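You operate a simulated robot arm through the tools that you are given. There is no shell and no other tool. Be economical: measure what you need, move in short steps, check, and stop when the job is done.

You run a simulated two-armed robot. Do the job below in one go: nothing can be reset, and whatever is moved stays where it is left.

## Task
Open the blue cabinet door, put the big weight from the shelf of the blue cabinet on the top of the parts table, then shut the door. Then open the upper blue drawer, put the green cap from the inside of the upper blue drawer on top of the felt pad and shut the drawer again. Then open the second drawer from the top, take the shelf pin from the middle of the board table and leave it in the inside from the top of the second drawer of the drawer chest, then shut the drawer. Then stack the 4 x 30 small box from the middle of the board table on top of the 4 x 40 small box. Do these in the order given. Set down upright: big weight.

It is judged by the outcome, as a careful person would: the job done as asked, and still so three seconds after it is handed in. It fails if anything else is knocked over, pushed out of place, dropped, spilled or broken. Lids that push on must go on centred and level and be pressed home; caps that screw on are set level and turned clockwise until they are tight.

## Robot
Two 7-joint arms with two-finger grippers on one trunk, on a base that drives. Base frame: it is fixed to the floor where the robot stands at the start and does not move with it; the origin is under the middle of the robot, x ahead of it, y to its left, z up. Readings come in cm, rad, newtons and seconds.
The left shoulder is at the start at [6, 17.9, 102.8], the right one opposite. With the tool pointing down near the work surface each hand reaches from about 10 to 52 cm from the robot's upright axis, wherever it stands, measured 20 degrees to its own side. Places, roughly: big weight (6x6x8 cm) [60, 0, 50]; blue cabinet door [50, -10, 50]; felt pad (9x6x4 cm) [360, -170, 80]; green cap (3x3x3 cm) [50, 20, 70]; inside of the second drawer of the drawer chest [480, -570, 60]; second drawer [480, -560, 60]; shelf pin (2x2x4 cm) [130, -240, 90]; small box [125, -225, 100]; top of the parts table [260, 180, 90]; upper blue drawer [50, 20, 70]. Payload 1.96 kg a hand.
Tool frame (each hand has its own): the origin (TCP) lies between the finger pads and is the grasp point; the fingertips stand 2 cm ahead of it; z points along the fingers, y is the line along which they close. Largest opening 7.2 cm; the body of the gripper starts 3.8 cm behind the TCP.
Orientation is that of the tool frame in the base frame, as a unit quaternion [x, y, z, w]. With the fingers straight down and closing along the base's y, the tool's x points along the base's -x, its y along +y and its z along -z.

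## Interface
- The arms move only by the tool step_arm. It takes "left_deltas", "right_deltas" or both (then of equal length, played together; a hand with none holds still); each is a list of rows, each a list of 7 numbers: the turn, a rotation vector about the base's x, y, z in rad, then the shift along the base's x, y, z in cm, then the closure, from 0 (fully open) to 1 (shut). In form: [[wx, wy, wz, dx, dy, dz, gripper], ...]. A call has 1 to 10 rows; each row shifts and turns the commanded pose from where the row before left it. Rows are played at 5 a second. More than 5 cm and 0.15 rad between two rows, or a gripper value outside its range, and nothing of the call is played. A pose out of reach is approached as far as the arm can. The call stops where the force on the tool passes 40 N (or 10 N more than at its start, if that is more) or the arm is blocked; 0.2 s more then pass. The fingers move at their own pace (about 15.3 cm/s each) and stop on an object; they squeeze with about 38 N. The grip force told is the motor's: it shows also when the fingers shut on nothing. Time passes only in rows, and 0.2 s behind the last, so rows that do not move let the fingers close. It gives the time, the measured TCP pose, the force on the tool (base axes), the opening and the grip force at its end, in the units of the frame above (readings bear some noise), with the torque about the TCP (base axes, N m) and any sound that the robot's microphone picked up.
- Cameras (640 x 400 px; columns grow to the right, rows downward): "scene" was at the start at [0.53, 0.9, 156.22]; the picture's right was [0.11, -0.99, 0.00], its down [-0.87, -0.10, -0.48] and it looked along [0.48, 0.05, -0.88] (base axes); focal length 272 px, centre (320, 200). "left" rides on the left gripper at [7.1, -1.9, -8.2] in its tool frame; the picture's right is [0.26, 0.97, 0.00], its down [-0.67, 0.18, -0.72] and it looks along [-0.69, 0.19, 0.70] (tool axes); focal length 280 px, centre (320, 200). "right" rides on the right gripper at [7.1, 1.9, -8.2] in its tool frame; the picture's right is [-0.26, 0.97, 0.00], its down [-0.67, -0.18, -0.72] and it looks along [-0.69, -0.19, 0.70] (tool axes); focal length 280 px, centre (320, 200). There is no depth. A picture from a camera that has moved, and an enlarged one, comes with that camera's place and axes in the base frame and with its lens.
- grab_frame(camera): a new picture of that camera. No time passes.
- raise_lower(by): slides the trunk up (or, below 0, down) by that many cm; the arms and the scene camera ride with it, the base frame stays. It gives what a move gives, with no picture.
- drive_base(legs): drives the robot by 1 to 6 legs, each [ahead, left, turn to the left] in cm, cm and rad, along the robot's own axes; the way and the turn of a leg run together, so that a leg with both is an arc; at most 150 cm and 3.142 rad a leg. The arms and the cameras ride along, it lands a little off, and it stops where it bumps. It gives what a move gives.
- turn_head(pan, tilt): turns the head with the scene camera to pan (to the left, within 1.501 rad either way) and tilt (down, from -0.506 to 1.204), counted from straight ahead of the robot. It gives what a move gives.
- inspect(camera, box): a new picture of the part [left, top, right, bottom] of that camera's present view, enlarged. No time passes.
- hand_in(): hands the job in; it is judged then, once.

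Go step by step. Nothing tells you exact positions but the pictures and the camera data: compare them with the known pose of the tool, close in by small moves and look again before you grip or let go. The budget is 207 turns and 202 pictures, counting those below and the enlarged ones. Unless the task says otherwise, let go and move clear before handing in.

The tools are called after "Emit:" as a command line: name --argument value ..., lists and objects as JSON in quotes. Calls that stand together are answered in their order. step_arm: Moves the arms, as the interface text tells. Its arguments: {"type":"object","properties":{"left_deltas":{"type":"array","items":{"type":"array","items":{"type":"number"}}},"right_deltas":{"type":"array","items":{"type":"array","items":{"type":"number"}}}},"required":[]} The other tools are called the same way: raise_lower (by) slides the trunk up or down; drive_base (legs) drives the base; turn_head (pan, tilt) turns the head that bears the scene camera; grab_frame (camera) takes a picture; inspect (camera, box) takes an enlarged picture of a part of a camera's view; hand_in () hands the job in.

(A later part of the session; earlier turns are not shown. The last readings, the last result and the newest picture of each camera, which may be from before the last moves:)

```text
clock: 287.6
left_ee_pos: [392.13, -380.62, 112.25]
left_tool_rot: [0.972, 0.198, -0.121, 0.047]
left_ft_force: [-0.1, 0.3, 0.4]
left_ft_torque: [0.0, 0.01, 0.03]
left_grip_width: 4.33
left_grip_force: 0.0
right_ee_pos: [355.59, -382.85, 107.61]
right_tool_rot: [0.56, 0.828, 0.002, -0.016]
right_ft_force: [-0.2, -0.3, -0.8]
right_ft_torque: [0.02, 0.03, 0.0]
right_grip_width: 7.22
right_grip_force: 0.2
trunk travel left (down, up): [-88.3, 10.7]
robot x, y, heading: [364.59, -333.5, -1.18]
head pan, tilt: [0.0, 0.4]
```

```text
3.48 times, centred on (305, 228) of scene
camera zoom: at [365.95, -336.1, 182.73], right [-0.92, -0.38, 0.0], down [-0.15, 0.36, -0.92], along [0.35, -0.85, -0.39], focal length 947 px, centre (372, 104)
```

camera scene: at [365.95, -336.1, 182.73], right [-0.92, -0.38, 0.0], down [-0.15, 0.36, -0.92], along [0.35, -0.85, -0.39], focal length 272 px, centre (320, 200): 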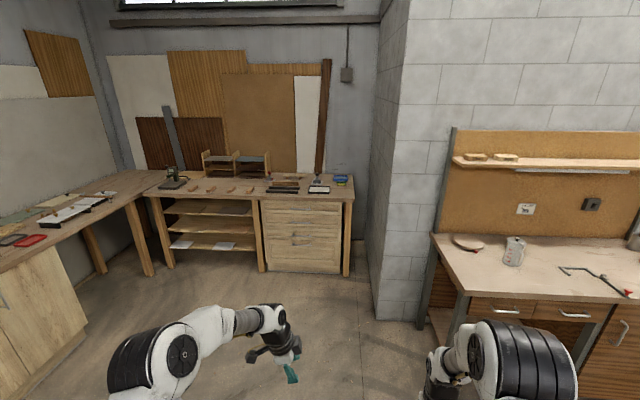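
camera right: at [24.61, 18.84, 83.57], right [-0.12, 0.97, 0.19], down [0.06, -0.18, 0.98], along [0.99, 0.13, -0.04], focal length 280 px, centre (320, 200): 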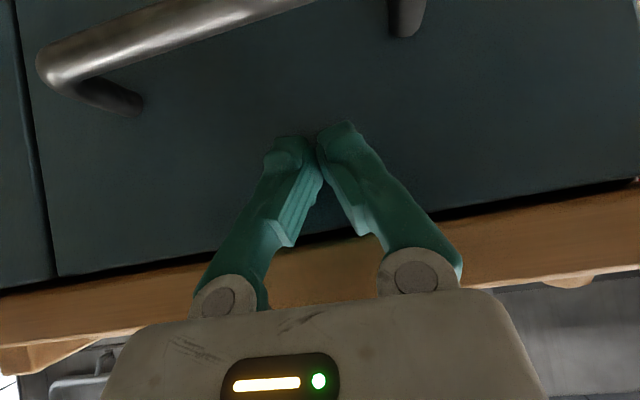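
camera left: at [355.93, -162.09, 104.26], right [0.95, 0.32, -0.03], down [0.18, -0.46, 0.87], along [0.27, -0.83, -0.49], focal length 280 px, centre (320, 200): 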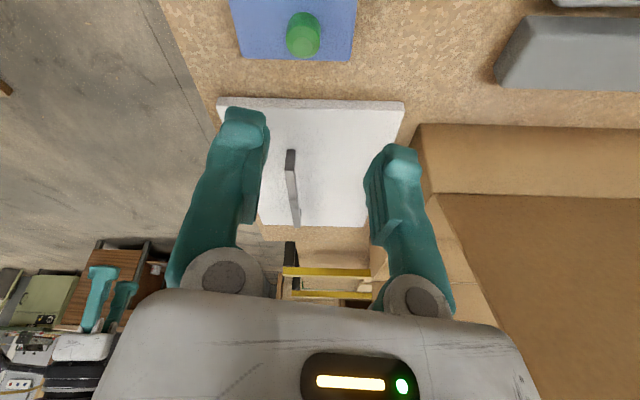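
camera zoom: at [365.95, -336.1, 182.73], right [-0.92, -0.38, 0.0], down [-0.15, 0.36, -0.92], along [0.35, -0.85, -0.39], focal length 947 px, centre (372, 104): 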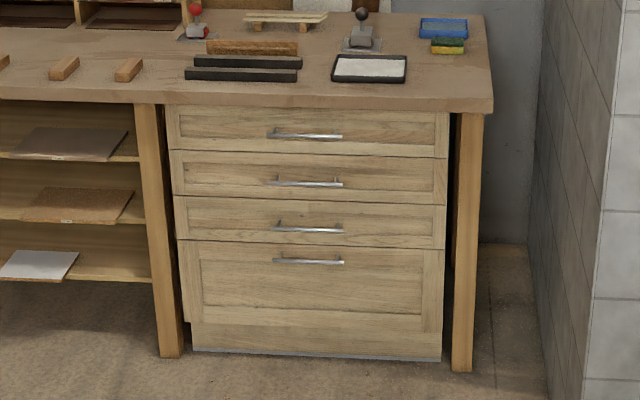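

Second drawer's handle is near [471, -544, 61]. I align the heading with the chest and drive up to it.

Emit:
drive_base --legs '[[0, 0, -0.066], [140, 18, 0]]'

Emit:
turn_head --pan 0 --tilt 0.75

Emit:
grab_frame --camera "scene"

```text
clock: 295.0
left_ee_pos: [443.29, -510.42, 112.25]
left_tool_rot: [0.982, 0.137, -0.125, 0.039]
left_ft_force: [0.1, -0.5, -0.2]
left_ft_torque: [0.02, 0.02, 0.01]
left_grip_width: 4.35
left_grip_force: 0.1
right_ee_pos: [406.81, -508.47, 107.45]
right_tool_rot: [0.611, 0.792, 0.003, -0.015]
right_ft_force: [-0.3, -0.2, 0.8]
right_ft_torque: [0.01, 0.01, -0.02]
right_grip_width: 7.19
right_grip_force: 0.2
trunk travel left (down, up): [-88.3, 10.7]
robot x, y, heading: [421.71, -459.84, -1.306]
head pan, tilt: [0.0, 0.4]
```

```text
clock: 295.8
left_ee_pos: [443.38, -510.3, 112.26]
left_tool_rot: [0.982, 0.138, -0.125, 0.039]
left_ft_force: [-0.9, -0.1, 0.3]
left_ft_torque: [-0.01, 0.06, -0.02]
left_grip_width: 4.31
left_grip_force: 0.1
right_ee_pos: [406.75, -508.37, 107.59]
right_tool_rot: [0.611, 0.792, 0.004, -0.014]
right_ft_force: [-0.8, 0.4, -0.4]
right_ft_torque: [-0.02, -0.03, 0.02]
right_grip_width: 7.2
right_grip_force: 0.1
trunk travel left (down, up): [-88.3, 10.7]
robot x, y, heading: [422.17, -460.08, -1.305]
head pan, tilt: [0.0, 0.75]
```

```text
82 pictures are left
camera scene: at [422.52, -462.09, 179.62], right [-0.96, -0.26, 0.0], down [-0.18, 0.66, -0.73], along [0.19, -0.71, -0.68], focal length 272 px, centre (320, 200)
```

scene: 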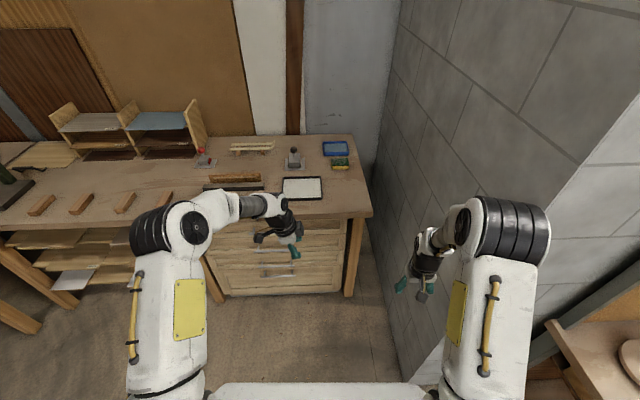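

I square up, and reorient the left hand (closing vertically, pitched) at the same time.

Emit:
step_arm --left_deltas '[[0.031, -0.116, 0, 0.59, 0.88, 0, 0], [0.031, -0.116, 0, 0.59, 0.88, 0, 0], [-0.133, -0.036, 0, 0.59, 0.88, 0, 0], [-0.133, -0.036, 0, 0.59, 0.88, 0, 0], [-0.133, -0.036, 0, 0.59, 0.88, 0, 0], [-0.133, -0.036, 0, 0.59, 0.88, 0, 0], [-0.133, -0.036, 0, 0.59, 0.88, 0, 0], [-0.133, -0.036, 0, 0.59, 0.88, 0, 0], [-0.133, -0.036, 0, 0.59, 0.88, 0, 0], [-0.133, -0.036, 0, 0.59, 0.88, 0, 0]]'

Emit:
raise_lower --by -40

Emit:
drive_base --legs '[[0, 0, 0.059], [26, 4, 0]]'

Emit:
grab_frame --camera "scene"

Emit:
grab_frame --camera "left"

```text
clock: 298.0
left_ee_pos: [449.39, -501.6, 112.42]
left_tool_rot: [0.832, 0.11, 0.063, 0.541]
left_ft_force: [-0.1, 0.5, -0.2]
left_ft_torque: [0.01, 0.01, 0.01]
left_grip_width: 7.18
left_grip_force: 0.0
right_ee_pos: [406.74, -508.32, 107.56]
right_tool_rot: [0.611, 0.792, 0.003, -0.015]
right_ft_force: [0.1, 0.2, 0.8]
right_ft_torque: [-0.02, -0.02, 0.02]
right_grip_width: 7.19
right_grip_force: 0.1
trunk travel left (down, up): [-88.3, 10.7]
robot x, y, heading: [421.43, -460.5, -1.303]
head pan, tilt: [0.0, 0.75]
```

```text
clock: 301.8
left_ee_pos: [449.42, -501.52, 72.18]
left_tool_rot: [0.832, 0.109, 0.062, 0.54]
left_ft_force: [0.0, 0.0, 0.1]
left_ft_torque: [0.04, -0.01, 0.01]
left_grip_width: 7.18
left_grip_force: 0.1
right_ee_pos: [406.81, -508.27, 67.62]
right_tool_rot: [0.611, 0.792, 0.004, -0.015]
right_ft_force: [-0.3, 0.7, 0.1]
right_ft_torque: [-0.02, 0.0, -0.03]
right_grip_width: 7.22
right_grip_force: 0.0
trunk travel left (down, up): [-48.3, 50.7]
robot x, y, heading: [422.23, -459.83, -1.307]
head pan, tilt: [0.0, 0.75]
```

```text
clock: 304.1
left_ee_pos: [463.99, -522.89, 72.22]
left_tool_rot: [0.83, 0.135, 0.078, 0.536]
left_ft_force: [-1.0, -0.6, 0.2]
left_ft_torque: [0.0, 0.02, 0.01]
left_grip_width: 7.22
left_grip_force: 0.1
right_ee_pos: [421.91, -532.21, 67.49]
right_tool_rot: [0.586, 0.81, 0.004, -0.016]
right_ft_force: [0.5, -0.4, 0.3]
right_ft_torque: [-0.03, 0.04, 0.0]
right_grip_width: 7.19
right_grip_force: 0.0
trunk travel left (down, up): [-48.3, 50.7]
robot x, y, heading: [433.88, -483.17, -1.239]
head pan, tilt: [0.0, 0.75]
```

```text
81 pictures are left
camera scene: at [434.72, -485.19, 139.61], right [-0.95, -0.32, 0.0], down [-0.22, 0.65, -0.73], along [0.24, -0.69, -0.68], focal length 272 px, centre (320, 200)
```

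scene: 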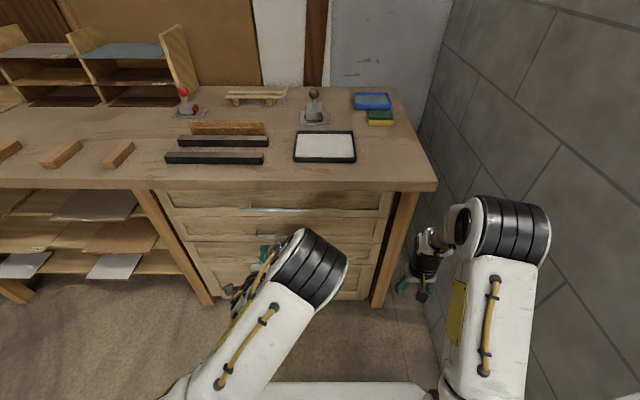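

```text
80 pictures are left
camera left: at [468.16, -512.88, 73.78], right [0.38, -0.29, 0.88], down [-0.81, 0.34, 0.47], along [-0.44, -0.89, -0.11], focal length 280 px, centre (320, 200)
```

left: 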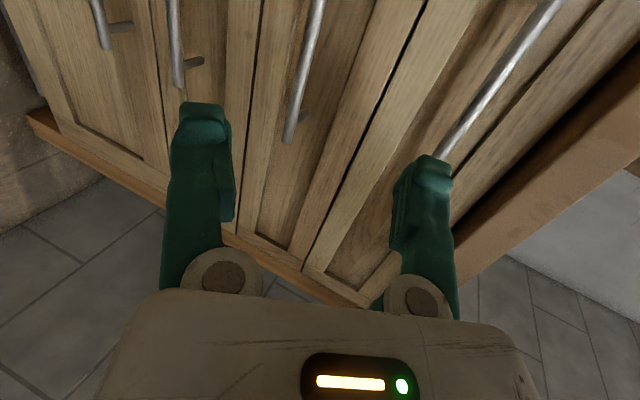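

Emit:
inspect --camera "scene" --box '[200, 170, 380, 300]'

```text
3.08 times, centred on (290, 235) of scene
camera zoom: at [434.72, -485.19, 139.61], right [-0.95, -0.32, 0.0], down [-0.22, 0.65, -0.73], along [0.24, -0.69, -0.68], focal length 837 px, centre (412, 92)
```

zoom: 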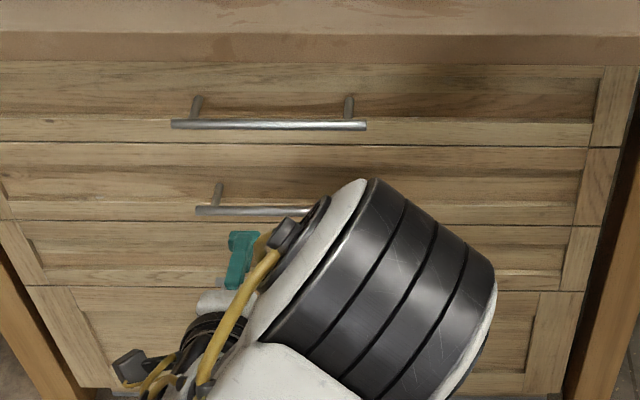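

Handle 2: fwd ≈62.7, z ≈64.7. I approach along the tool axis, then verify before closing.

Emit:
step_arm --left_deltas '[[0, 0, 0, 0.82, -2.36, -1.3, 0], [0, 0, 0, 0.82, -2.36, -1.3, 0], [0, 0, 0, 0.82, -2.36, -1.3, 0.4], [0, 0, 0, 0.6, -1.75, -0.8, 0.4], [0, 0, 0, 0.6, -1.75, -0.8, 0.4]]'

Emit:
grab_frame --camera "left"

```text
clock: 305.3
left_ee_pos: [467.33, -533.34, 66.88]
left_tool_rot: [0.829, 0.136, 0.078, 0.537]
left_ft_force: [-1.0, -1.2, -0.7]
left_ft_torque: [0.0, 0.01, -0.06]
left_grip_width: 4.3
left_grip_force: 0.0
right_ee_pos: [421.81, -532.26, 67.62]
right_tool_rot: [0.585, 0.811, 0.003, -0.015]
right_ft_force: [-0.8, -0.9, 0.9]
right_ft_torque: [0.02, -0.02, 0.01]
right_grip_width: 7.19
right_grip_force: 0.0
trunk travel left (down, up): [-48.3, 50.7]
robot x, y, heading: [434.1, -482.92, -1.238]
head pan, tilt: [0.0, 0.75]
```

```text
78 pictures are left
camera left: at [471.67, -523.28, 68.31], right [0.38, -0.29, 0.88], down [-0.81, 0.34, 0.47], along [-0.44, -0.89, -0.11], focal length 280 px, centre (320, 200)
```

left: 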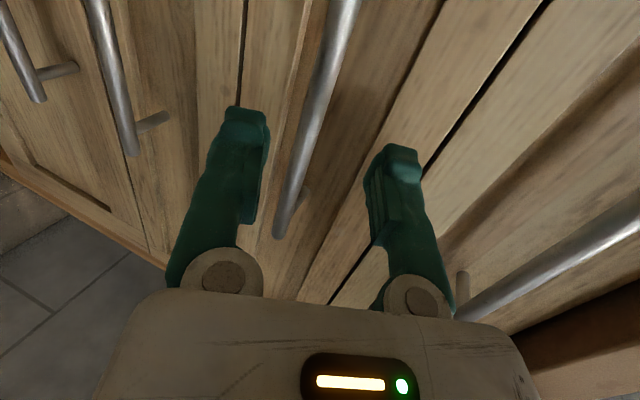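

Confirmed. I advance the last 3.5 cm and close.

Emit:
step_arm --left_deltas '[[0, 0, 0, 0.57, -1.65, -0.95, 0.4], [0, 0, 0, 0.57, -1.65, -0.95, 0.4], [0, 0, 0, 0, 0, 0, 1], [0, 0, 0, 0, 0, 0, 1], [0, 0, 0, 0, 0, 0, 1]]'

Emit:
grab_frame --camera "left"

```text
clock: 306.5
left_ee_pos: [468.62, -536.6, 64.87]
left_tool_rot: [0.829, 0.135, 0.078, 0.537]
left_ft_force: [-2.5, 3.0, -7.4]
left_ft_torque: [0.17, -0.1, -0.02]
left_grip_width: 1.14
left_grip_force: 38.4
right_ee_pos: [421.85, -532.24, 67.49]
right_tool_rot: [0.586, 0.81, 0.004, -0.016]
right_ft_force: [-0.5, -0.2, -0.1]
right_ft_torque: [-0.02, 0.01, 0.01]
right_grip_width: 7.2
right_grip_force: 0.1
trunk travel left (down, up): [-48.3, 50.7]
robot x, y, heading: [433.65, -483.23, -1.241]
head pan, tilt: [0.0, 0.75]
```

```text
77 pictures are left
camera left: at [472.88, -526.64, 66.34], right [0.38, -0.29, 0.88], down [-0.81, 0.34, 0.47], along [-0.44, -0.89, -0.11], focal length 280 px, centre (320, 200)
```

left: 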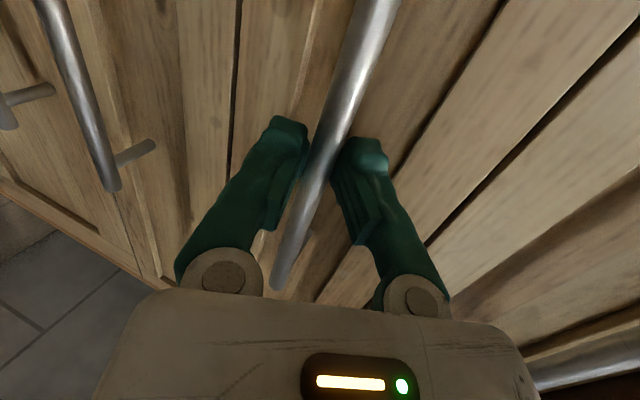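

Handle gripped. I pull the drawer out about 18 cm.

Emit:
step_arm --left_deltas '[[0, 0, 0, -0.5, 1.42, 0, 1], [0, 0, 0, -0.6, 1.75, 0, 1], [0, 0, 0, -0.6, 1.75, 0, 1], [0, 0, 0, -0.6, 1.75, 0, 1], [0, 0, 0, -0.6, 1.75, 0, 1], [0, 0, 0, -0.6, 1.75, 0, 1], [0, 0, 0, -0.6, 1.75, 0, 1], [0, 0, 0, -0.6, 1.75, 0, 1], [0, 0, 0, -0.6, 1.75, 0, 1], [0, 0, 0, -0.6, 1.75, 0, 1]]'

Emit:
grab_frame --camera "scene"

```text
clock: 308.7
left_ee_pos: [463.11, -519.52, 64.92]
left_tool_rot: [0.829, 0.136, 0.078, 0.537]
left_ft_force: [-2.1, 0.9, -6.4]
left_ft_torque: [0.17, -0.04, -0.28]
left_grip_width: 1.14
left_grip_force: 38.4
right_ee_pos: [421.86, -532.24, 67.67]
right_tool_rot: [0.585, 0.811, 0.003, -0.015]
right_ft_force: [-0.5, -0.1, -0.5]
right_ft_torque: [-0.02, 0.03, 0.03]
right_grip_width: 7.22
right_grip_force: 0.1
trunk travel left (down, up): [-48.3, 50.7]
robot x, y, heading: [434.06, -483.28, -1.242]
head pan, tilt: [0.0, 0.75]
```

```text
76 pictures are left
camera scene: at [434.69, -485.09, 139.62], right [-0.95, -0.32, 0.0], down [-0.22, 0.65, -0.73], along [0.24, -0.69, -0.68], focal length 272 px, centre (320, 200)
```

scene: 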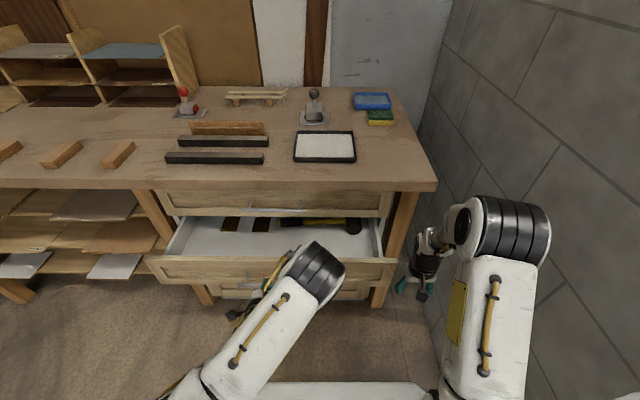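

Drawer is open 18 cm with free space in front. I pull slightly more, release, and back away.

Emit:
step_arm --left_deltas '[[0, 0, 0, -0.4, 1.15, 0, 1], [0, 0, 0, -0.4, 1.15, 0, 1], [0, 0, 0, -0.4, 1.15, 0, 1], [0, 0, 0, 0, 0, 0, 0], [0, 0, 0, 0, 0, 0, 0]]'

Emit:
drive_base --legs '[[-15, 0, 0]]'

Emit:
raise_lower --by 40

Emit:
grab_frame --camera "scene"

```text
clock: 309.9
left_ee_pos: [461.46, -516.19, 64.85]
left_tool_rot: [0.829, 0.135, 0.078, 0.537]
left_ft_force: [1.2, 0.5, -0.1]
left_ft_torque: [-0.03, 0.01, -0.01]
left_grip_width: 7.18
left_grip_force: 0.0
right_ee_pos: [421.66, -532.26, 67.59]
right_tool_rot: [0.585, 0.811, 0.003, -0.015]
right_ft_force: [-0.3, 0.6, 0.1]
right_ft_torque: [-0.02, -0.01, 0.0]
right_grip_width: 7.2
right_grip_force: 0.0
trunk travel left (down, up): [-48.3, 50.7]
robot x, y, heading: [433.9, -482.94, -1.239]
head pan, tilt: [0.0, 0.75]
```

```text
clock: 311.3
left_ee_pos: [456.76, -501.81, 65.05]
left_tool_rot: [0.828, 0.136, 0.079, 0.538]
left_ft_force: [-0.1, -0.3, 0.2]
left_ft_torque: [0.01, 0.04, -0.01]
left_grip_width: 7.2
left_grip_force: 0.2
right_ee_pos: [417.08, -518.08, 67.69]
right_tool_rot: [0.585, 0.811, 0.004, -0.014]
right_ft_force: [-1.1, 0.4, 0.8]
right_ft_torque: [-0.03, 0.02, 0.02]
right_grip_width: 7.2
right_grip_force: 0.1
trunk travel left (down, up): [-48.3, 50.7]
robot x, y, heading: [428.79, -468.87, -1.242]
head pan, tilt: [0.0, 0.75]
```

```text
clock: 315.1
left_ee_pos: [456.82, -501.92, 104.83]
left_tool_rot: [0.828, 0.137, 0.078, 0.538]
left_ft_force: [-0.5, 0.1, 0.4]
left_ft_torque: [0.01, 0.01, 0.01]
left_grip_width: 7.22
left_grip_force: 0.0
right_ee_pos: [417.0, -518.14, 107.64]
right_tool_rot: [0.585, 0.811, 0.003, -0.015]
right_ft_force: [-0.2, 0.2, -0.5]
right_ft_torque: [-0.05, 0.01, 0.01]
right_grip_width: 7.21
right_grip_force: 0.1
trunk travel left (down, up): [-88.3, 10.7]
robot x, y, heading: [428.73, -468.69, -1.241]
head pan, tilt: [0.0, 0.75]
```

```text
75 pictures are left
camera scene: at [429.81, -470.9, 179.61], right [-0.95, -0.32, 0.0], down [-0.22, 0.65, -0.73], along [0.24, -0.69, -0.68], focal length 272 px, centre (320, 200)
```

scene: 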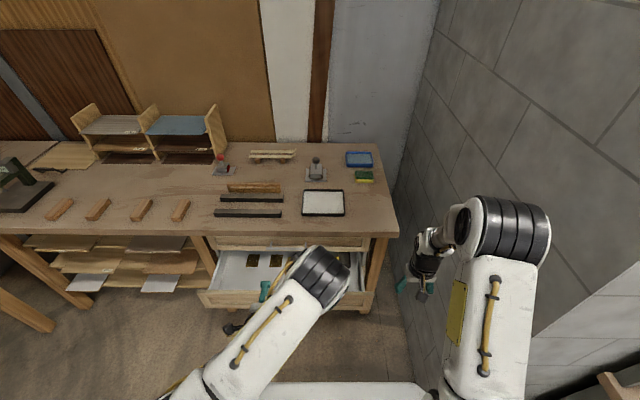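

Now to the board table's near side (pin ≈[130,-240]). I back off, turn west and look at the way around the table's far end.

Emit:
drive_base --legs '[[-45, 0, 0], [0, 0, -1.85], [90, 0, 0]]'

Emit:
turn_head --pan 0 --tilt 0.35

Emit:
grab_frame --camera "scene"

```text
clock: 326.6
left_ee_pos: [285.52, -450.93, 104.89]
left_tool_rot: [0.614, -0.573, -0.376, 0.392]
left_ft_force: [-0.4, -0.2, -0.1]
left_ft_torque: [0.02, 0.04, -0.01]
left_grip_width: 7.21
left_grip_force: 0.1
right_ee_pos: [280.06, -408.37, 107.61]
right_tool_rot: [0.999, 0.033, 0.014, -0.007]
right_ft_force: [0.8, 0.2, -0.6]
right_ft_torque: [0.02, -0.01, 0.0]
right_grip_width: 7.21
right_grip_force: 0.0
trunk travel left (down, up): [-88.3, 10.7]
robot x, y, heading: [324.29, -432.81, -3.062]
head pan, tilt: [0.0, 0.75]
```

```text
clock: 327.4
left_ee_pos: [285.48, -450.95, 104.88]
left_tool_rot: [0.613, -0.573, -0.377, 0.391]
left_ft_force: [-0.5, -0.1, 0.6]
left_ft_torque: [-0.02, 0.0, -0.02]
left_grip_width: 7.2
left_grip_force: 0.1
right_ee_pos: [279.96, -408.38, 107.66]
right_tool_rot: [0.999, 0.032, 0.014, -0.006]
right_ft_force: [0.2, -0.3, -1.1]
right_ft_torque: [0.0, 0.01, 0.06]
right_grip_width: 7.21
right_grip_force: 0.0
trunk travel left (down, up): [-88.3, 10.7]
robot x, y, heading: [324.84, -432.18, -3.067]
head pan, tilt: [0.0, 0.351]
```

```text
74 pictures are left
camera scene: at [321.27, -432.51, 183.17], right [-0.07, 1.0, 0.0], down [0.34, 0.03, -0.94], along [-0.94, -0.07, -0.34], focal length 272 px, centre (320, 200)
```

scene: 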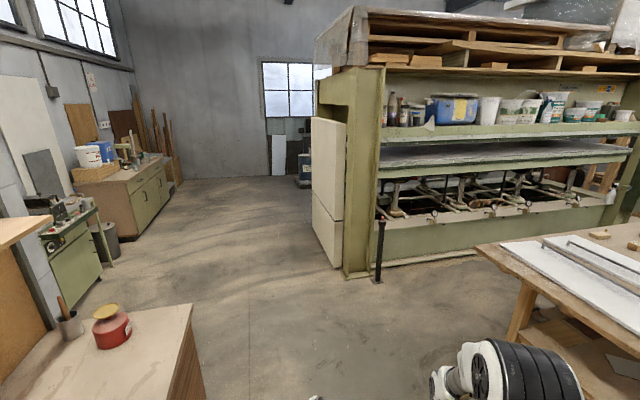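

I see the press, a bollard and the board table corner; the corridor is about 95 cm wide. I turn to face the table and move to its corner.

Emit:
raise_lower --by 8

Emit:
drive_base --legs '[[0, 0, -2.89], [-86, 53, 0], [-80, 49, 0]]'

Emit:
turn_head --pan 0.6 --tilt 0.8

Emit:
grab_frame --camera "scene"

```text
clock: 328.6
left_ee_pos: [285.52, -450.98, 112.8]
left_tool_rot: [0.615, -0.573, -0.377, 0.39]
left_ft_force: [0.1, 0.0, -0.8]
left_ft_torque: [-0.01, -0.02, 0.02]
left_grip_width: 7.19
left_grip_force: 0.1
right_ee_pos: [279.99, -408.48, 115.62]
right_tool_rot: [0.999, 0.033, 0.013, -0.006]
right_ft_force: [0.1, 0.2, -0.5]
right_ft_torque: [0.0, -0.02, -0.03]
right_grip_width: 7.19
right_grip_force: 0.0
trunk travel left (down, up): [-96.3, 2.7]
robot x, y, heading: [324.6, -432.39, -3.065]
head pan, tilt: [0.0, 0.351]
```

```text
clock: 345.2
left_ee_pos: [168.39, -356.19, 112.77]
left_tool_rot: [0.492, 0.68, 0.436, 0.325]
left_ft_force: [0.5, 0.3, 0.5]
left_ft_torque: [0.0, 0.02, -0.01]
left_grip_width: 7.2
left_grip_force: 0.0
right_ee_pos: [184.48, -396.01, 115.52]
right_tool_rot: [-0.157, 0.987, -0.009, -0.012]
right_ft_force: [0.6, 0.2, 0.2]
right_ft_torque: [0.0, -0.01, -0.01]
right_grip_width: 7.2
right_grip_force: 0.1
trunk travel left (down, up): [-96.3, 2.7]
robot x, y, heading: [135.19, -383.51, 0.328]
head pan, tilt: [0.0, 0.351]
```

```text
clock: 346.2
left_ee_pos: [168.48, -356.16, 112.94]
left_tool_rot: [0.491, 0.681, 0.435, 0.325]
left_ft_force: [0.6, -0.5, -0.3]
left_ft_torque: [-0.02, -0.02, 0.0]
left_grip_width: 7.2
left_grip_force: 0.2
right_ee_pos: [184.44, -396.06, 115.5]
right_tool_rot: [-0.157, 0.987, -0.008, -0.012]
right_ft_force: [-1.1, -0.1, -0.2]
right_ft_torque: [0.01, -0.02, -0.02]
right_grip_width: 7.24
right_grip_force: 0.1
trunk travel left (down, up): [-96.3, 2.7]
robot x, y, heading: [135.49, -383.94, 0.325]
head pan, tilt: [0.6, 0.799]
```

```text
73 pictures are left
camera scene: at [134.54, -379.1, 187.22], right [0.8, -0.6, 0.0], down [-0.43, -0.57, -0.7], along [0.42, 0.56, -0.72], focal length 272 px, centre (320, 200)
```

scene: 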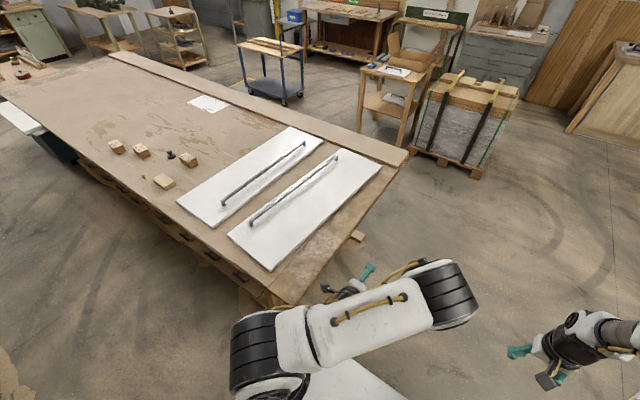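

I back 8 cm and strafe left along the table to the pin.

Emit:
drive_base --legs '[[-8.5, 0, 0], [0, 80, 0], [0, 78, 0]]'

Emit:
turn_head --pan 0 --tilt 0.85

Emit:
grab_frame --camera "scene"

```text
clock: 355.0
left_ee_pos: [106.47, -208.47, 112.96]
left_tool_rot: [0.478, 0.69, 0.441, 0.316]
left_ft_force: [0.0, -0.5, -0.1]
left_ft_torque: [0.01, -0.02, 0.03]
left_grip_width: 7.22
left_grip_force: 0.0
right_ee_pos: [124.04, -247.45, 115.66]
right_tool_rot: [-0.177, 0.984, -0.009, -0.013]
right_ft_force: [-0.8, 0.4, 0.8]
right_ft_torque: [0.01, 0.03, 0.05]
right_grip_width: 7.19
right_grip_force: 0.0
trunk travel left (down, up): [-96.3, 2.7]
robot x, y, heading: [74.46, -237.1, 0.368]
head pan, tilt: [0.6, 0.799]
```

```text
clock: 356.0
left_ee_pos: [106.4, -208.52, 112.92]
left_tool_rot: [0.477, 0.691, 0.442, 0.316]
left_ft_force: [0.0, -0.9, 0.5]
left_ft_torque: [-0.02, -0.01, -0.01]
left_grip_width: 7.21
left_grip_force: 0.0
right_ee_pos: [124.16, -247.61, 115.61]
right_tool_rot: [-0.177, 0.984, -0.008, -0.013]
right_ft_force: [-0.1, 0.3, 0.9]
right_ft_torque: [0.02, -0.01, -0.02]
right_grip_width: 7.2
right_grip_force: 0.0
trunk travel left (down, up): [-96.3, 2.7]
robot x, y, heading: [74.3, -237.02, 0.37]
head pan, tilt: [0.0, 0.85]
```

```text
72 pictures are left
camera scene: at [76.2, -236.47, 186.81], right [0.36, -0.93, 0.0], down [-0.7, -0.27, -0.66], along [0.62, 0.24, -0.75], focal length 272 px, centre (320, 200)
```

scene: 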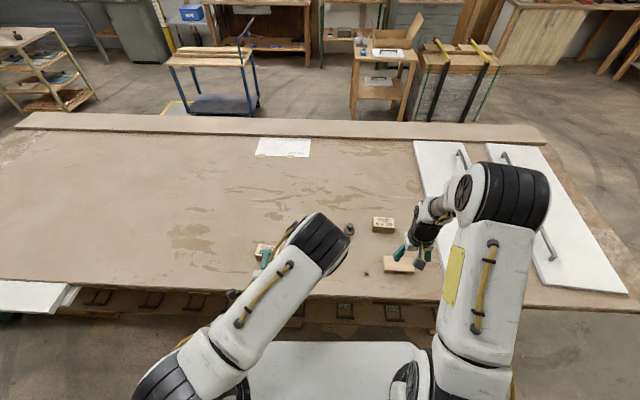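

Emit:
inspect --camera "scene" --box '[240, 200, 440, 300]'

Emit:
grab_frame --camera "right"

```text
3.20 times, centred on (340, 250) of scene
camera zoom: at [76.2, -236.47, 186.81], right [0.36, -0.93, 0.0], down [-0.7, -0.27, -0.66], along [0.62, 0.24, -0.75], focal length 871 px, centre (256, 40)
```

zoom: 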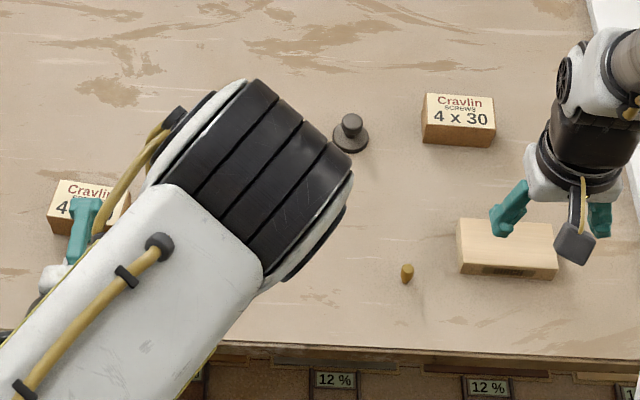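

```text
70 pictures are left
camera right: at [116.98, -247.85, 123.93], right [-0.09, 1.0, -0.02], down [0.71, 0.08, 0.7], along [0.7, 0.05, -0.72], focal length 280 px, centre (320, 200)
```

right: 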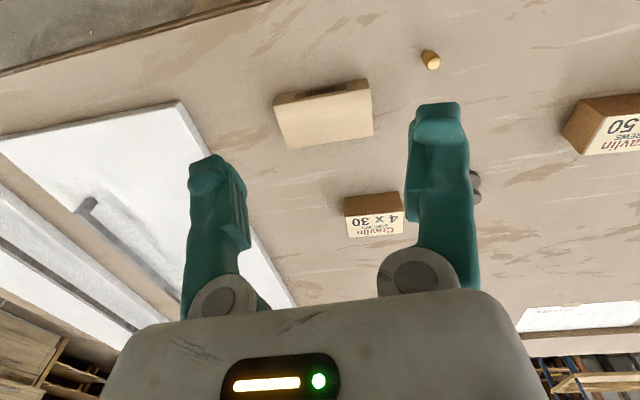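

Pin found standing at ≈[126.1, -236.0], z≈92.5. I lift the left hand out of the way and bring the right hand above the pin.

Emit:
step_arm --left_deltas '[[0, 0, 0, -0.8, 0.3, 3, 0], [0, 0, 0, -0.8, 0.3, 3, 0], [0, 0, 0, -0.8, 0.3, 3, 0], [0, 0, 0, -0.8, 0.3, 3, 0], [0, 0, 0, -0.8, 0.3, 3, 0]]' --right_deltas '[[0, 0, 0, 0.4, 2.3, -1, 0], [0, 0, 0, 0.4, 2.3, -1, 0], [0, 0, 0, 0.4, 2.3, -1, 0], [0, 0, 0, 0.4, 2.3, -1, 0.3], [0, 0, 0, 0.4, 2.3, -1, 0.3]]'

Emit:
raise_lower --by -12

Emit:
grab_frame --camera "right"

Emit:
inspect --camera "scene" --box '[240, 200, 440, 320]'

```text
clock: 357.2
left_ee_pos: [109.07, -204.63, 122.58]
left_tool_rot: [0.477, 0.691, 0.441, 0.316]
left_ft_force: [-0.1, -0.3, -1.0]
left_ft_torque: [0.02, 0.0, 0.01]
left_grip_width: 7.19
left_grip_force: 0.0
left hand out of reach, approached as far as the arm can: row 2, 3, 4, 5
right_ee_pos: [125.93, -235.79, 110.47]
right_tool_rot: [-0.178, 0.984, -0.01, -0.013]
right_ft_force: [-0.1, 0.3, 0.6]
right_ft_torque: [-0.01, 0.03, 0.01]
right_grip_width: 5.04
right_grip_force: 0.1
trunk travel left (down, up): [-96.3, 2.7]
robot x, y, heading: [74.49, -237.87, 0.37]
head pan, tilt: [0.0, 0.85]
```

```text
clock: 358.7
left_ee_pos: [108.99, -204.78, 110.48]
left_tool_rot: [0.477, 0.691, 0.441, 0.317]
left_ft_force: [-0.5, -0.3, 0.7]
left_ft_torque: [0.03, 0.0, -0.02]
left_grip_width: 7.19
left_grip_force: 0.0
right_ee_pos: [125.75, -235.88, 98.38]
right_tool_rot: [-0.177, 0.984, -0.008, -0.012]
right_ft_force: [-0.4, -0.2, 0.0]
right_ft_torque: [-0.01, 0.01, -0.04]
right_grip_width: 5.02
right_grip_force: 0.0
trunk travel left (down, up): [-84.3, 14.7]
robot x, y, heading: [74.6, -237.4, 0.368]
head pan, tilt: [0.0, 0.85]
```

```text
69 pictures are left
camera right: at [118.77, -236.27, 106.82], right [-0.09, 1.0, -0.02], down [0.71, 0.08, 0.7], along [0.7, 0.05, -0.72], focal length 280 px, centre (320, 200)
```

right: 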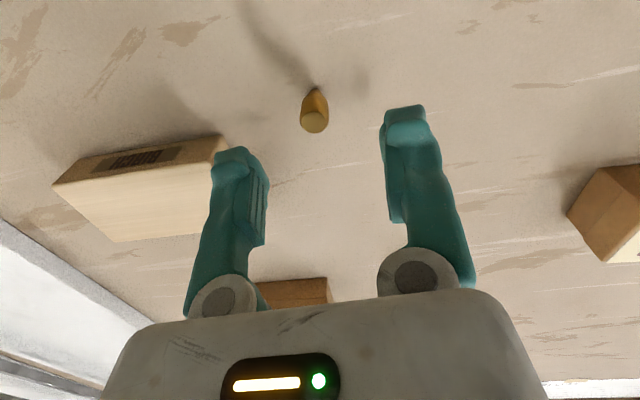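

```text
3.20 times, centred on (340, 260) of scene
camera zoom: at [76.19, -236.47, 174.82], right [0.36, -0.93, 0.0], down [-0.7, -0.27, -0.66], along [0.62, 0.24, -0.75], focal length 871 px, centre (256, 8)
```

zoom: 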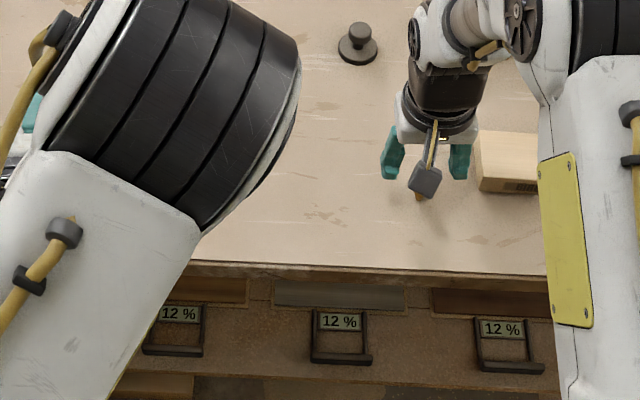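

Pin top ≈ [125.8, -236.2, 93.8]. I descend and grip.

Emit:
step_arm --right_deltas '[[0, 0, 0, 0.05, -0.35, -1.5, 0.45], [0, 0, 0, 0, 0, -1.5, 0.45], [0, 0, 0, 0, 0, -1.4, 0.45], [0, 0, 0, 0, 0, -1.0, 0.45], [0, 0, 0, 0, 0, 0, 1], [0, 0, 0, 0, 0, 0, 1], [0, 0, 0, 0, 0, 0, 1], [0, 0, 0, 0, 0, 1, 1], [0, 0, 0, 0, 0, 2, 1]]'

Emit:
grab_frame --camera "right"

```text
clock: 360.7
left_ee_pos: [108.98, -204.76, 110.68]
left_tool_rot: [0.477, 0.69, 0.442, 0.317]
left_ft_force: [-0.4, 0.3, 0.1]
left_ft_torque: [-0.02, 0.01, 0.03]
left_grip_width: 7.2
left_grip_force: 0.0
right_ee_pos: [125.8, -236.22, 96.15]
right_tool_rot: [-0.177, 0.984, -0.008, -0.013]
right_ft_force: [0.6, 0.2, 0.7]
right_ft_torque: [-0.01, 0.04, 0.0]
right_grip_width: 0.6
right_grip_force: 35.1
trunk travel left (down, up): [-84.3, 14.7]
robot x, y, heading: [74.24, -237.01, 0.364]
head pan, tilt: [0.0, 0.85]
```

```text
67 pictures are left
camera right: at [118.82, -236.58, 104.42], right [-0.09, 1.0, -0.02], down [0.71, 0.08, 0.7], along [0.7, 0.05, -0.72], focal length 280 px, centre (320, 200)
```

right: 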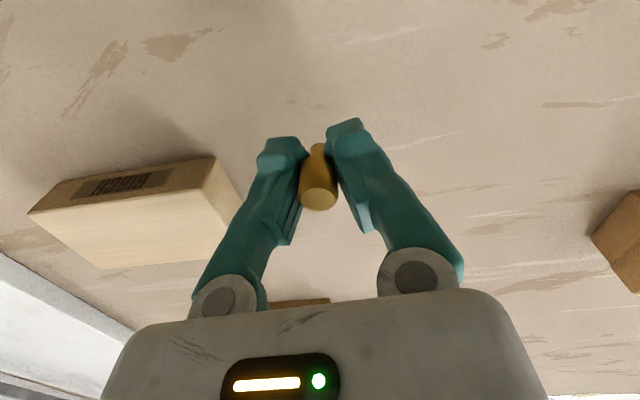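

Pin held. I raise and drive back along the same way toward the chest.

Emit:
raise_lower --by 12

Emit:
drive_base --legs '[[0, 0, -0.04], [0, -80, 0], [0, -80, 0], [84, -49, 0], [86, -53, 0], [0, 0, -1.566]]'

Emit:
grab_frame --camera "scene"

```text
clock: 362.2
left_ee_pos: [108.98, -204.69, 122.73]
left_tool_rot: [0.478, 0.691, 0.441, 0.316]
left_ft_force: [0.1, 0.0, 0.3]
left_ft_torque: [0.05, 0.03, -0.01]
left_grip_width: 7.21
left_grip_force: 0.0
right_ee_pos: [125.85, -236.2, 107.89]
right_tool_rot: [-0.177, 0.984, -0.009, -0.012]
right_ft_force: [0.0, -0.9, -0.2]
right_ft_torque: [0.0, 0.0, 0.02]
right_grip_width: 0.62
right_grip_force: 34.4
trunk travel left (down, up): [-96.3, 2.7]
robot x, y, heading: [74.23, -237.44, 0.371]
head pan, tilt: [0.0, 0.85]
```

```text
clock: 383.9
left_ee_pos: [345.83, -474.36, 122.69]
left_tool_rot: [0.831, 0.119, 0.067, 0.539]
left_ft_force: [0.2, -0.7, 0.1]
left_ft_torque: [0.02, 0.02, -0.01]
left_grip_width: 7.2
left_grip_force: 0.0
right_ee_pos: [313.14, -489.02, 108.03]
right_tool_rot: [0.601, 0.799, 0.003, -0.015]
right_ft_force: [-0.1, -0.2, -0.5]
right_ft_torque: [0.0, 0.02, 0.01]
right_grip_width: 0.61
right_grip_force: 34.3
trunk travel left (down, up): [-96.3, 2.7]
robot x, y, heading: [315.55, -437.76, -1.279]
head pan, tilt: [0.0, 0.85]
```

```text
66 pictures are left
camera scene: at [316.62, -439.14, 186.81], right [-0.96, -0.29, 0.0], down [-0.22, 0.72, -0.66], along [0.19, -0.63, -0.75], focal length 272 px, centre (320, 200)
```

scene: 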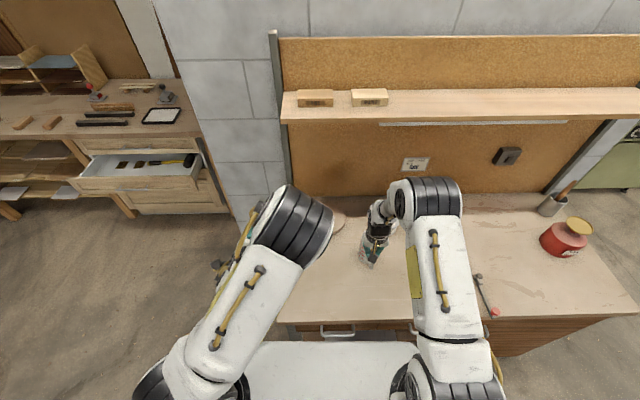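

Emit:
drive_base --legs '[[0, 0, 0.038], [0, 134, 0], [55, 0, 0]]'

Emit:
grab_frame --camera "scene"

```text
clock: 394.0
left_ee_pos: [494.14, -482.35, 122.71]
left_tool_rot: [0.831, 0.122, 0.07, 0.538]
left_ft_force: [0.0, 0.1, 0.2]
left_ft_torque: [0.0, 0.03, -0.01]
left_grip_width: 7.21
left_grip_force: 0.1
right_ee_pos: [461.47, -496.9, 108.05]
right_tool_rot: [0.599, 0.801, 0.003, -0.015]
right_ft_force: [0.3, -0.5, 0.0]
right_ft_torque: [-0.04, 0.01, -0.04]
right_grip_width: 0.61
right_grip_force: 34.0
trunk travel left (down, up): [-96.3, 2.7]
robot x, y, heading: [463.96, -445.43, -1.275]
head pan, tilt: [0.0, 0.85]
```

```text
65 pictures are left
camera scene: at [464.77, -447.03, 186.82], right [-0.96, -0.29, 0.0], down [-0.22, 0.72, -0.66], along [0.19, -0.63, -0.75], focal length 272 px, centre (320, 200)
```

scene: 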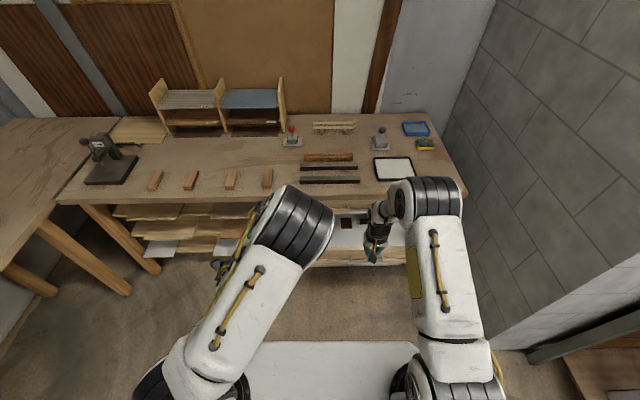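

Emit:
drive_base --legs '[[0, 0, 0.034], [30, -3, 0]]'

Emit:
raise_lower --by -25

Emit:
grab_frame --camera "scene"

Emit:
grab_frame --camera "right"

```text
clock: 396.4
left_ee_pos: [501.91, -510.55, 122.8]
left_tool_rot: [0.829, 0.133, 0.077, 0.538]
left_ft_force: [-0.1, -0.6, 0.2]
left_ft_torque: [0.0, -0.03, 0.01]
left_grip_width: 7.19
left_grip_force: 0.1
right_ee_pos: [469.81, -526.09, 108.14]
right_tool_rot: [0.588, 0.809, 0.003, -0.014]
right_ft_force: [0.8, 0.3, -0.4]
right_ft_torque: [-0.01, 0.0, -0.02]
right_grip_width: 0.62
right_grip_force: 34.0
trunk travel left (down, up): [-96.3, 2.7]
robot x, y, heading: [471.03, -475.02, -1.243]
head pan, tilt: [0.0, 0.85]
```

```text
clock: 399.0
left_ee_pos: [502.01, -510.6, 97.67]
left_tool_rot: [0.829, 0.133, 0.077, 0.538]
left_ft_force: [0.4, -0.7, 0.0]
left_ft_torque: [0.01, -0.04, -0.01]
left_grip_width: 7.18
left_grip_force: 0.0
right_ee_pos: [469.81, -526.18, 83.05]
right_tool_rot: [0.587, 0.809, 0.003, -0.014]
right_ft_force: [0.1, -0.2, -0.9]
right_ft_torque: [0.0, -0.02, 0.0]
right_grip_width: 0.62
right_grip_force: 34.1
trunk travel left (down, up): [-71.3, 27.7]
robot x, y, heading: [471.21, -474.83, -1.245]
head pan, tilt: [0.0, 0.85]
```

```text
64 pictures are left
camera scene: at [471.57, -476.3, 161.82], right [-0.95, -0.32, 0.0], down [-0.24, 0.71, -0.66], along [0.21, -0.63, -0.75], focal length 272 px, centre (320, 200)
```

scene: 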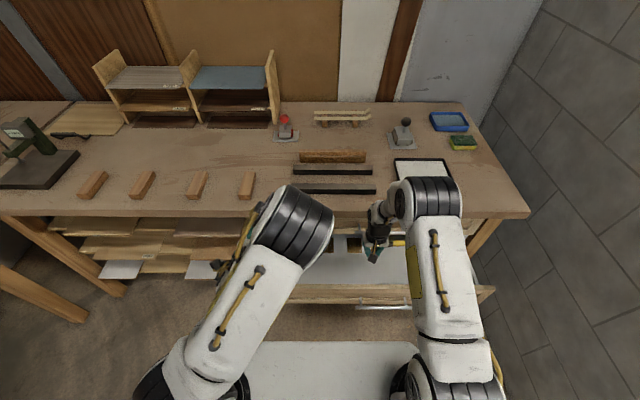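

```text
63 pictures are left
camera right: at [469.69, -518.91, 91.4], right [1.0, 0.05, -0.02], down [0.05, -0.71, 0.7], along [0.02, -0.7, -0.72], focal length 280 px, centre (320, 200)
```

right: 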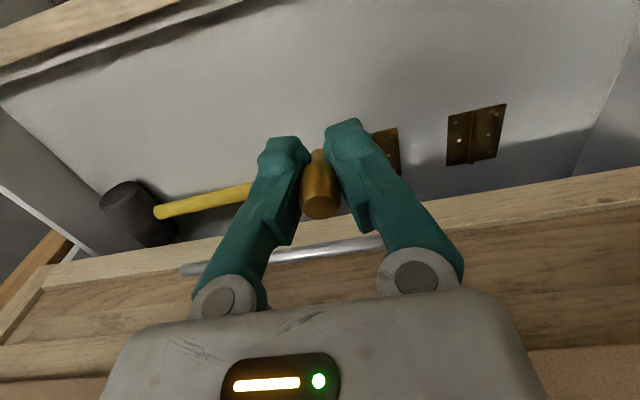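

The pin is over the drawer's free front part. I shift 4.5 cm further in, lower the trunk by 12 and check.

Emit:
step_arm --right_deltas '[[0, 0, 0, 0.75, -2.2, 0, 1], [0, 0, 0, 0.75, -2.2, 0, 1]]'

Emit:
raise_lower --by -12

Emit:
grab_frame --camera "right"

Emit:
inspect --camera "scene" --box '[300, 200, 500, 330]'

```text
clock: 399.6
left_ee_pos: [502.04, -510.57, 97.55]
left_tool_rot: [0.829, 0.133, 0.077, 0.538]
left_ft_force: [0.1, 1.2, 0.6]
left_ft_torque: [-0.04, 0.0, 0.02]
left_grip_width: 7.21
left_grip_force: 0.0
right_ee_pos: [471.26, -530.69, 82.99]
right_tool_rot: [0.588, 0.809, 0.004, -0.017]
right_ft_force: [-0.7, -0.3, 0.5]
right_ft_torque: [0.02, 0.0, -0.01]
right_grip_width: 0.62
right_grip_force: 33.9
trunk travel left (down, up): [-71.3, 27.7]
robot x, y, heading: [471.09, -474.61, -1.25]
head pan, tilt: [0.0, 0.85]
```

```text
clock: 401.1
left_ee_pos: [502.08, -510.58, 85.66]
left_tool_rot: [0.829, 0.134, 0.077, 0.537]
left_ft_force: [-0.6, -0.6, -1.1]
left_ft_torque: [0.02, 0.04, -0.02]
left_grip_width: 7.21
left_grip_force: 0.1
right_ee_pos: [471.23, -530.7, 70.98]
right_tool_rot: [0.587, 0.809, 0.003, -0.015]
right_ft_force: [-0.6, -1.3, 0.0]
right_ft_torque: [0.01, 0.01, 0.05]
right_grip_width: 0.61
right_grip_force: 33.5
trunk travel left (down, up): [-59.3, 39.7]
robot x, y, heading: [470.87, -474.95, -1.244]
head pan, tilt: [0.0, 0.85]
```

```text
62 pictures are left
camera right: at [471.12, -523.3, 79.35], right [1.0, 0.05, -0.02], down [0.05, -0.71, 0.7], along [0.02, -0.7, -0.72], focal length 280 px, centre (320, 200)
```

right: 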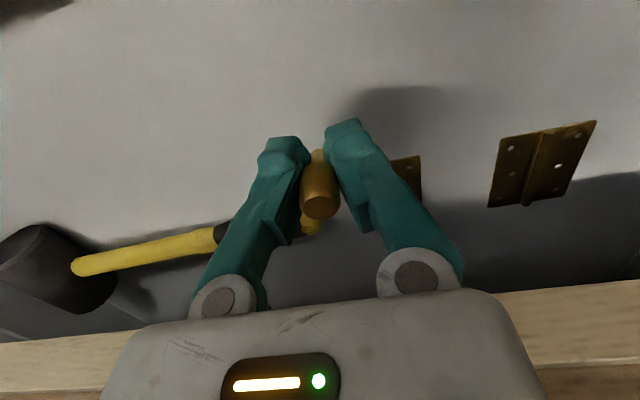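

```text
3.08 times, centred on (400, 265) of scene
camera zoom: at [471.57, -476.29, 149.82], right [-0.95, -0.32, 0.0], down [-0.24, 0.71, -0.66], along [0.21, -0.63, -0.75], focal length 837 px, centre (74, 0)
```

zoom: 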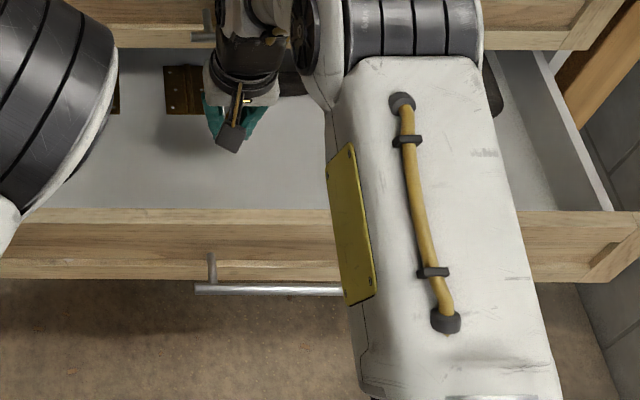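

Clear. I lower gently until the pin touches the drawer floor.

Emit:
step_arm --right_deltas '[[0, 0, 0, 0, 0, -1.5, 1], [0, 0, 0, 0, 0, -1.2, 1], [0, 0, 0, 0, 0, -0.8, 1], [0, 0, 0, 0, 0, -0.6, 1], [0, 0, 0, 0, 0, -0.6, 1], [0, 0, 0, 0, 0, -0.6, 1], [0, 0, 0, 0, 0, -0.6, 1], [0, 0, 0, 0, 0, -0.6, 1], [0, 0, 0, 0, 0, -0.6, 1]]'

Emit:
grab_frame --camera "right"

```text
clock: 403.1
left_ee_pos: [501.9, -510.7, 85.62]
left_tool_rot: [0.829, 0.134, 0.076, 0.538]
left_ft_force: [-0.4, 0.7, -0.4]
left_ft_torque: [-0.01, -0.01, -0.01]
left_grip_width: 7.21
left_grip_force: 0.1
right_ee_pos: [471.25, -530.78, 64.02]
right_tool_rot: [0.588, 0.809, 0.003, -0.014]
right_ft_force: [-0.1, -1.2, -0.7]
right_ft_torque: [-0.01, 0.03, 0.03]
right_grip_width: 0.59
right_grip_force: 33.5
trunk travel left (down, up): [-59.3, 39.7]
robot x, y, heading: [471.11, -474.58, -1.243]
head pan, tilt: [0.0, 0.85]
```

```text
60 pictures are left
camera right: at [471.09, -523.41, 72.29], right [1.0, 0.05, -0.02], down [0.05, -0.71, 0.7], along [0.02, -0.7, -0.72], focal length 280 px, centre (320, 200)
```

right: 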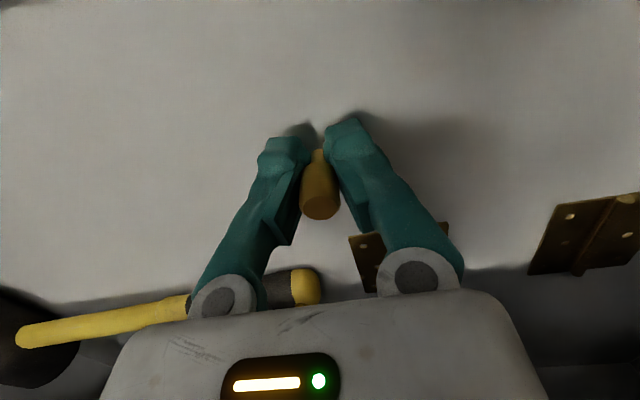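

Emit:
step_arm --right_deltas '[[0, 0, 0, 0, 0, -0.4, 1], [0, 0, 0, 0, 0, -0.4, 1], [0, 0, 0, 0, 0, -0.4, 1], [0, 0, 0, 0, 0, -0.4, 1], [0, 0, 0, 0, 0, -0.4, 1], [0, 0, 0, 0, 0, -0.4, 1], [0, 0, 0, 0, 0, -0.4, 1], [0, 0, 0, 0, 0, -0.4, 1]]'

Emit:
grab_frame --camera "right"

```text
clock: 404.3
left_ee_pos: [502.04, -510.61, 85.7]
left_tool_rot: [0.829, 0.133, 0.077, 0.538]
left_ft_force: [0.0, -0.5, 0.7]
left_ft_torque: [0.06, 0.0, 0.0]
left_grip_width: 7.18
left_grip_force: 0.0
right_ee_pos: [471.47, -531.26, 62.6]
right_tool_rot: [0.588, 0.809, -0.002, -0.008]
right_ft_force: [-0.1, -1.2, 29.7]
right_ft_torque: [0.02, -0.23, -0.03]
right_grip_width: 0.61
right_grip_force: 34.1
trunk travel left (down, up): [-59.3, 39.7]
robot x, y, heading: [470.47, -474.88, -1.244]
head pan, tilt: [0.0, 0.85]
stopped in row 5 (right hand): the force on the tool passed its limit at 46 N (the readings are from after the stop); the commanded pose is now the measured one
```

```text
59 pictures are left
camera right: at [471.33, -523.74, 70.9], right [1.0, 0.05, -0.02], down [0.05, -0.7, 0.71], along [0.02, -0.71, -0.7], focal length 280 px, centre (320, 200)
```

right: 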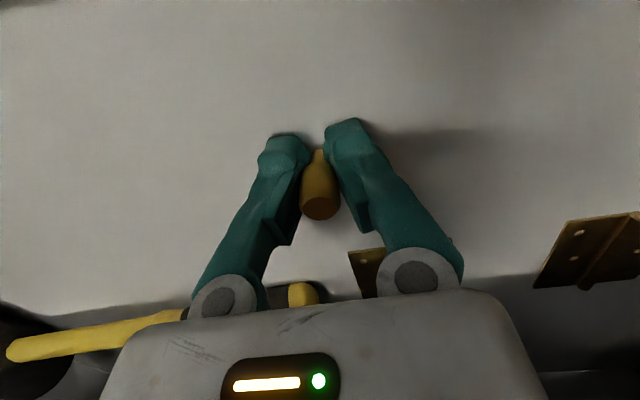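

Contact with the drawer floor. I ease up a little, open, and rise.

Emit:
step_arm --right_deltas '[[0, 0, 0, 0, 0, 0.3, 1], [0, 0, 0, 0, 0, 0, 0.6], [0, 0, 0, 0, 0, 0, 0.5], [0, 0, 0, 0, 0, 1.5, 0.5], [0, 0, 0, 0, 0, 2.5, 0.5], [0, 0, 0, 0, 0, 2.5, 0.5]]'

Emit:
grab_frame --camera "right"

```text
clock: 405.0
left_ee_pos: [501.82, -510.66, 85.68]
left_tool_rot: [0.829, 0.132, 0.076, 0.538]
left_ft_force: [-0.4, 0.5, -0.1]
left_ft_torque: [-0.01, 0.03, 0.01]
left_grip_width: 7.2
left_grip_force: 0.1
right_ee_pos: [470.96, -531.45, 62.84]
right_tool_rot: [0.589, 0.808, -0.004, -0.01]
right_ft_force: [-8.4, -3.1, 21.2]
right_ft_torque: [0.0, -0.25, -0.12]
right_grip_width: 2.8
right_grip_force: 0.0
trunk travel left (down, up): [-59.3, 39.7]
robot x, y, heading: [470.91, -474.57, -1.25]
head pan, tilt: [0.0, 0.85]
stopped in row 3 (right hand): the force on the tool passed its limit at 46 N (the readings are from after the stop); the commanded pose is now the measured one
```

```text
58 pictures are left
camera right: at [470.89, -523.89, 71.11], right [1.0, 0.04, -0.02], down [0.05, -0.7, 0.71], along [0.02, -0.71, -0.7], focal length 280 px, centre (320, 200)
```

right: 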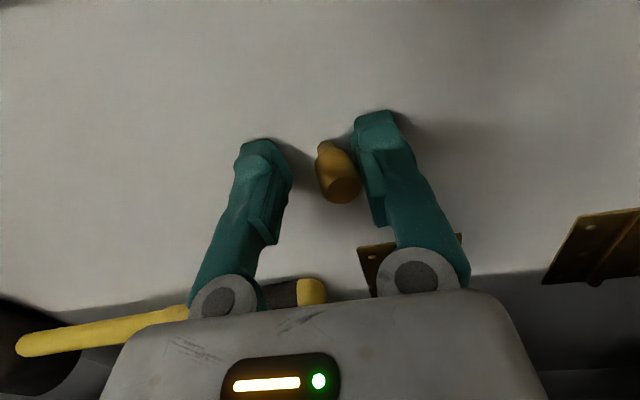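

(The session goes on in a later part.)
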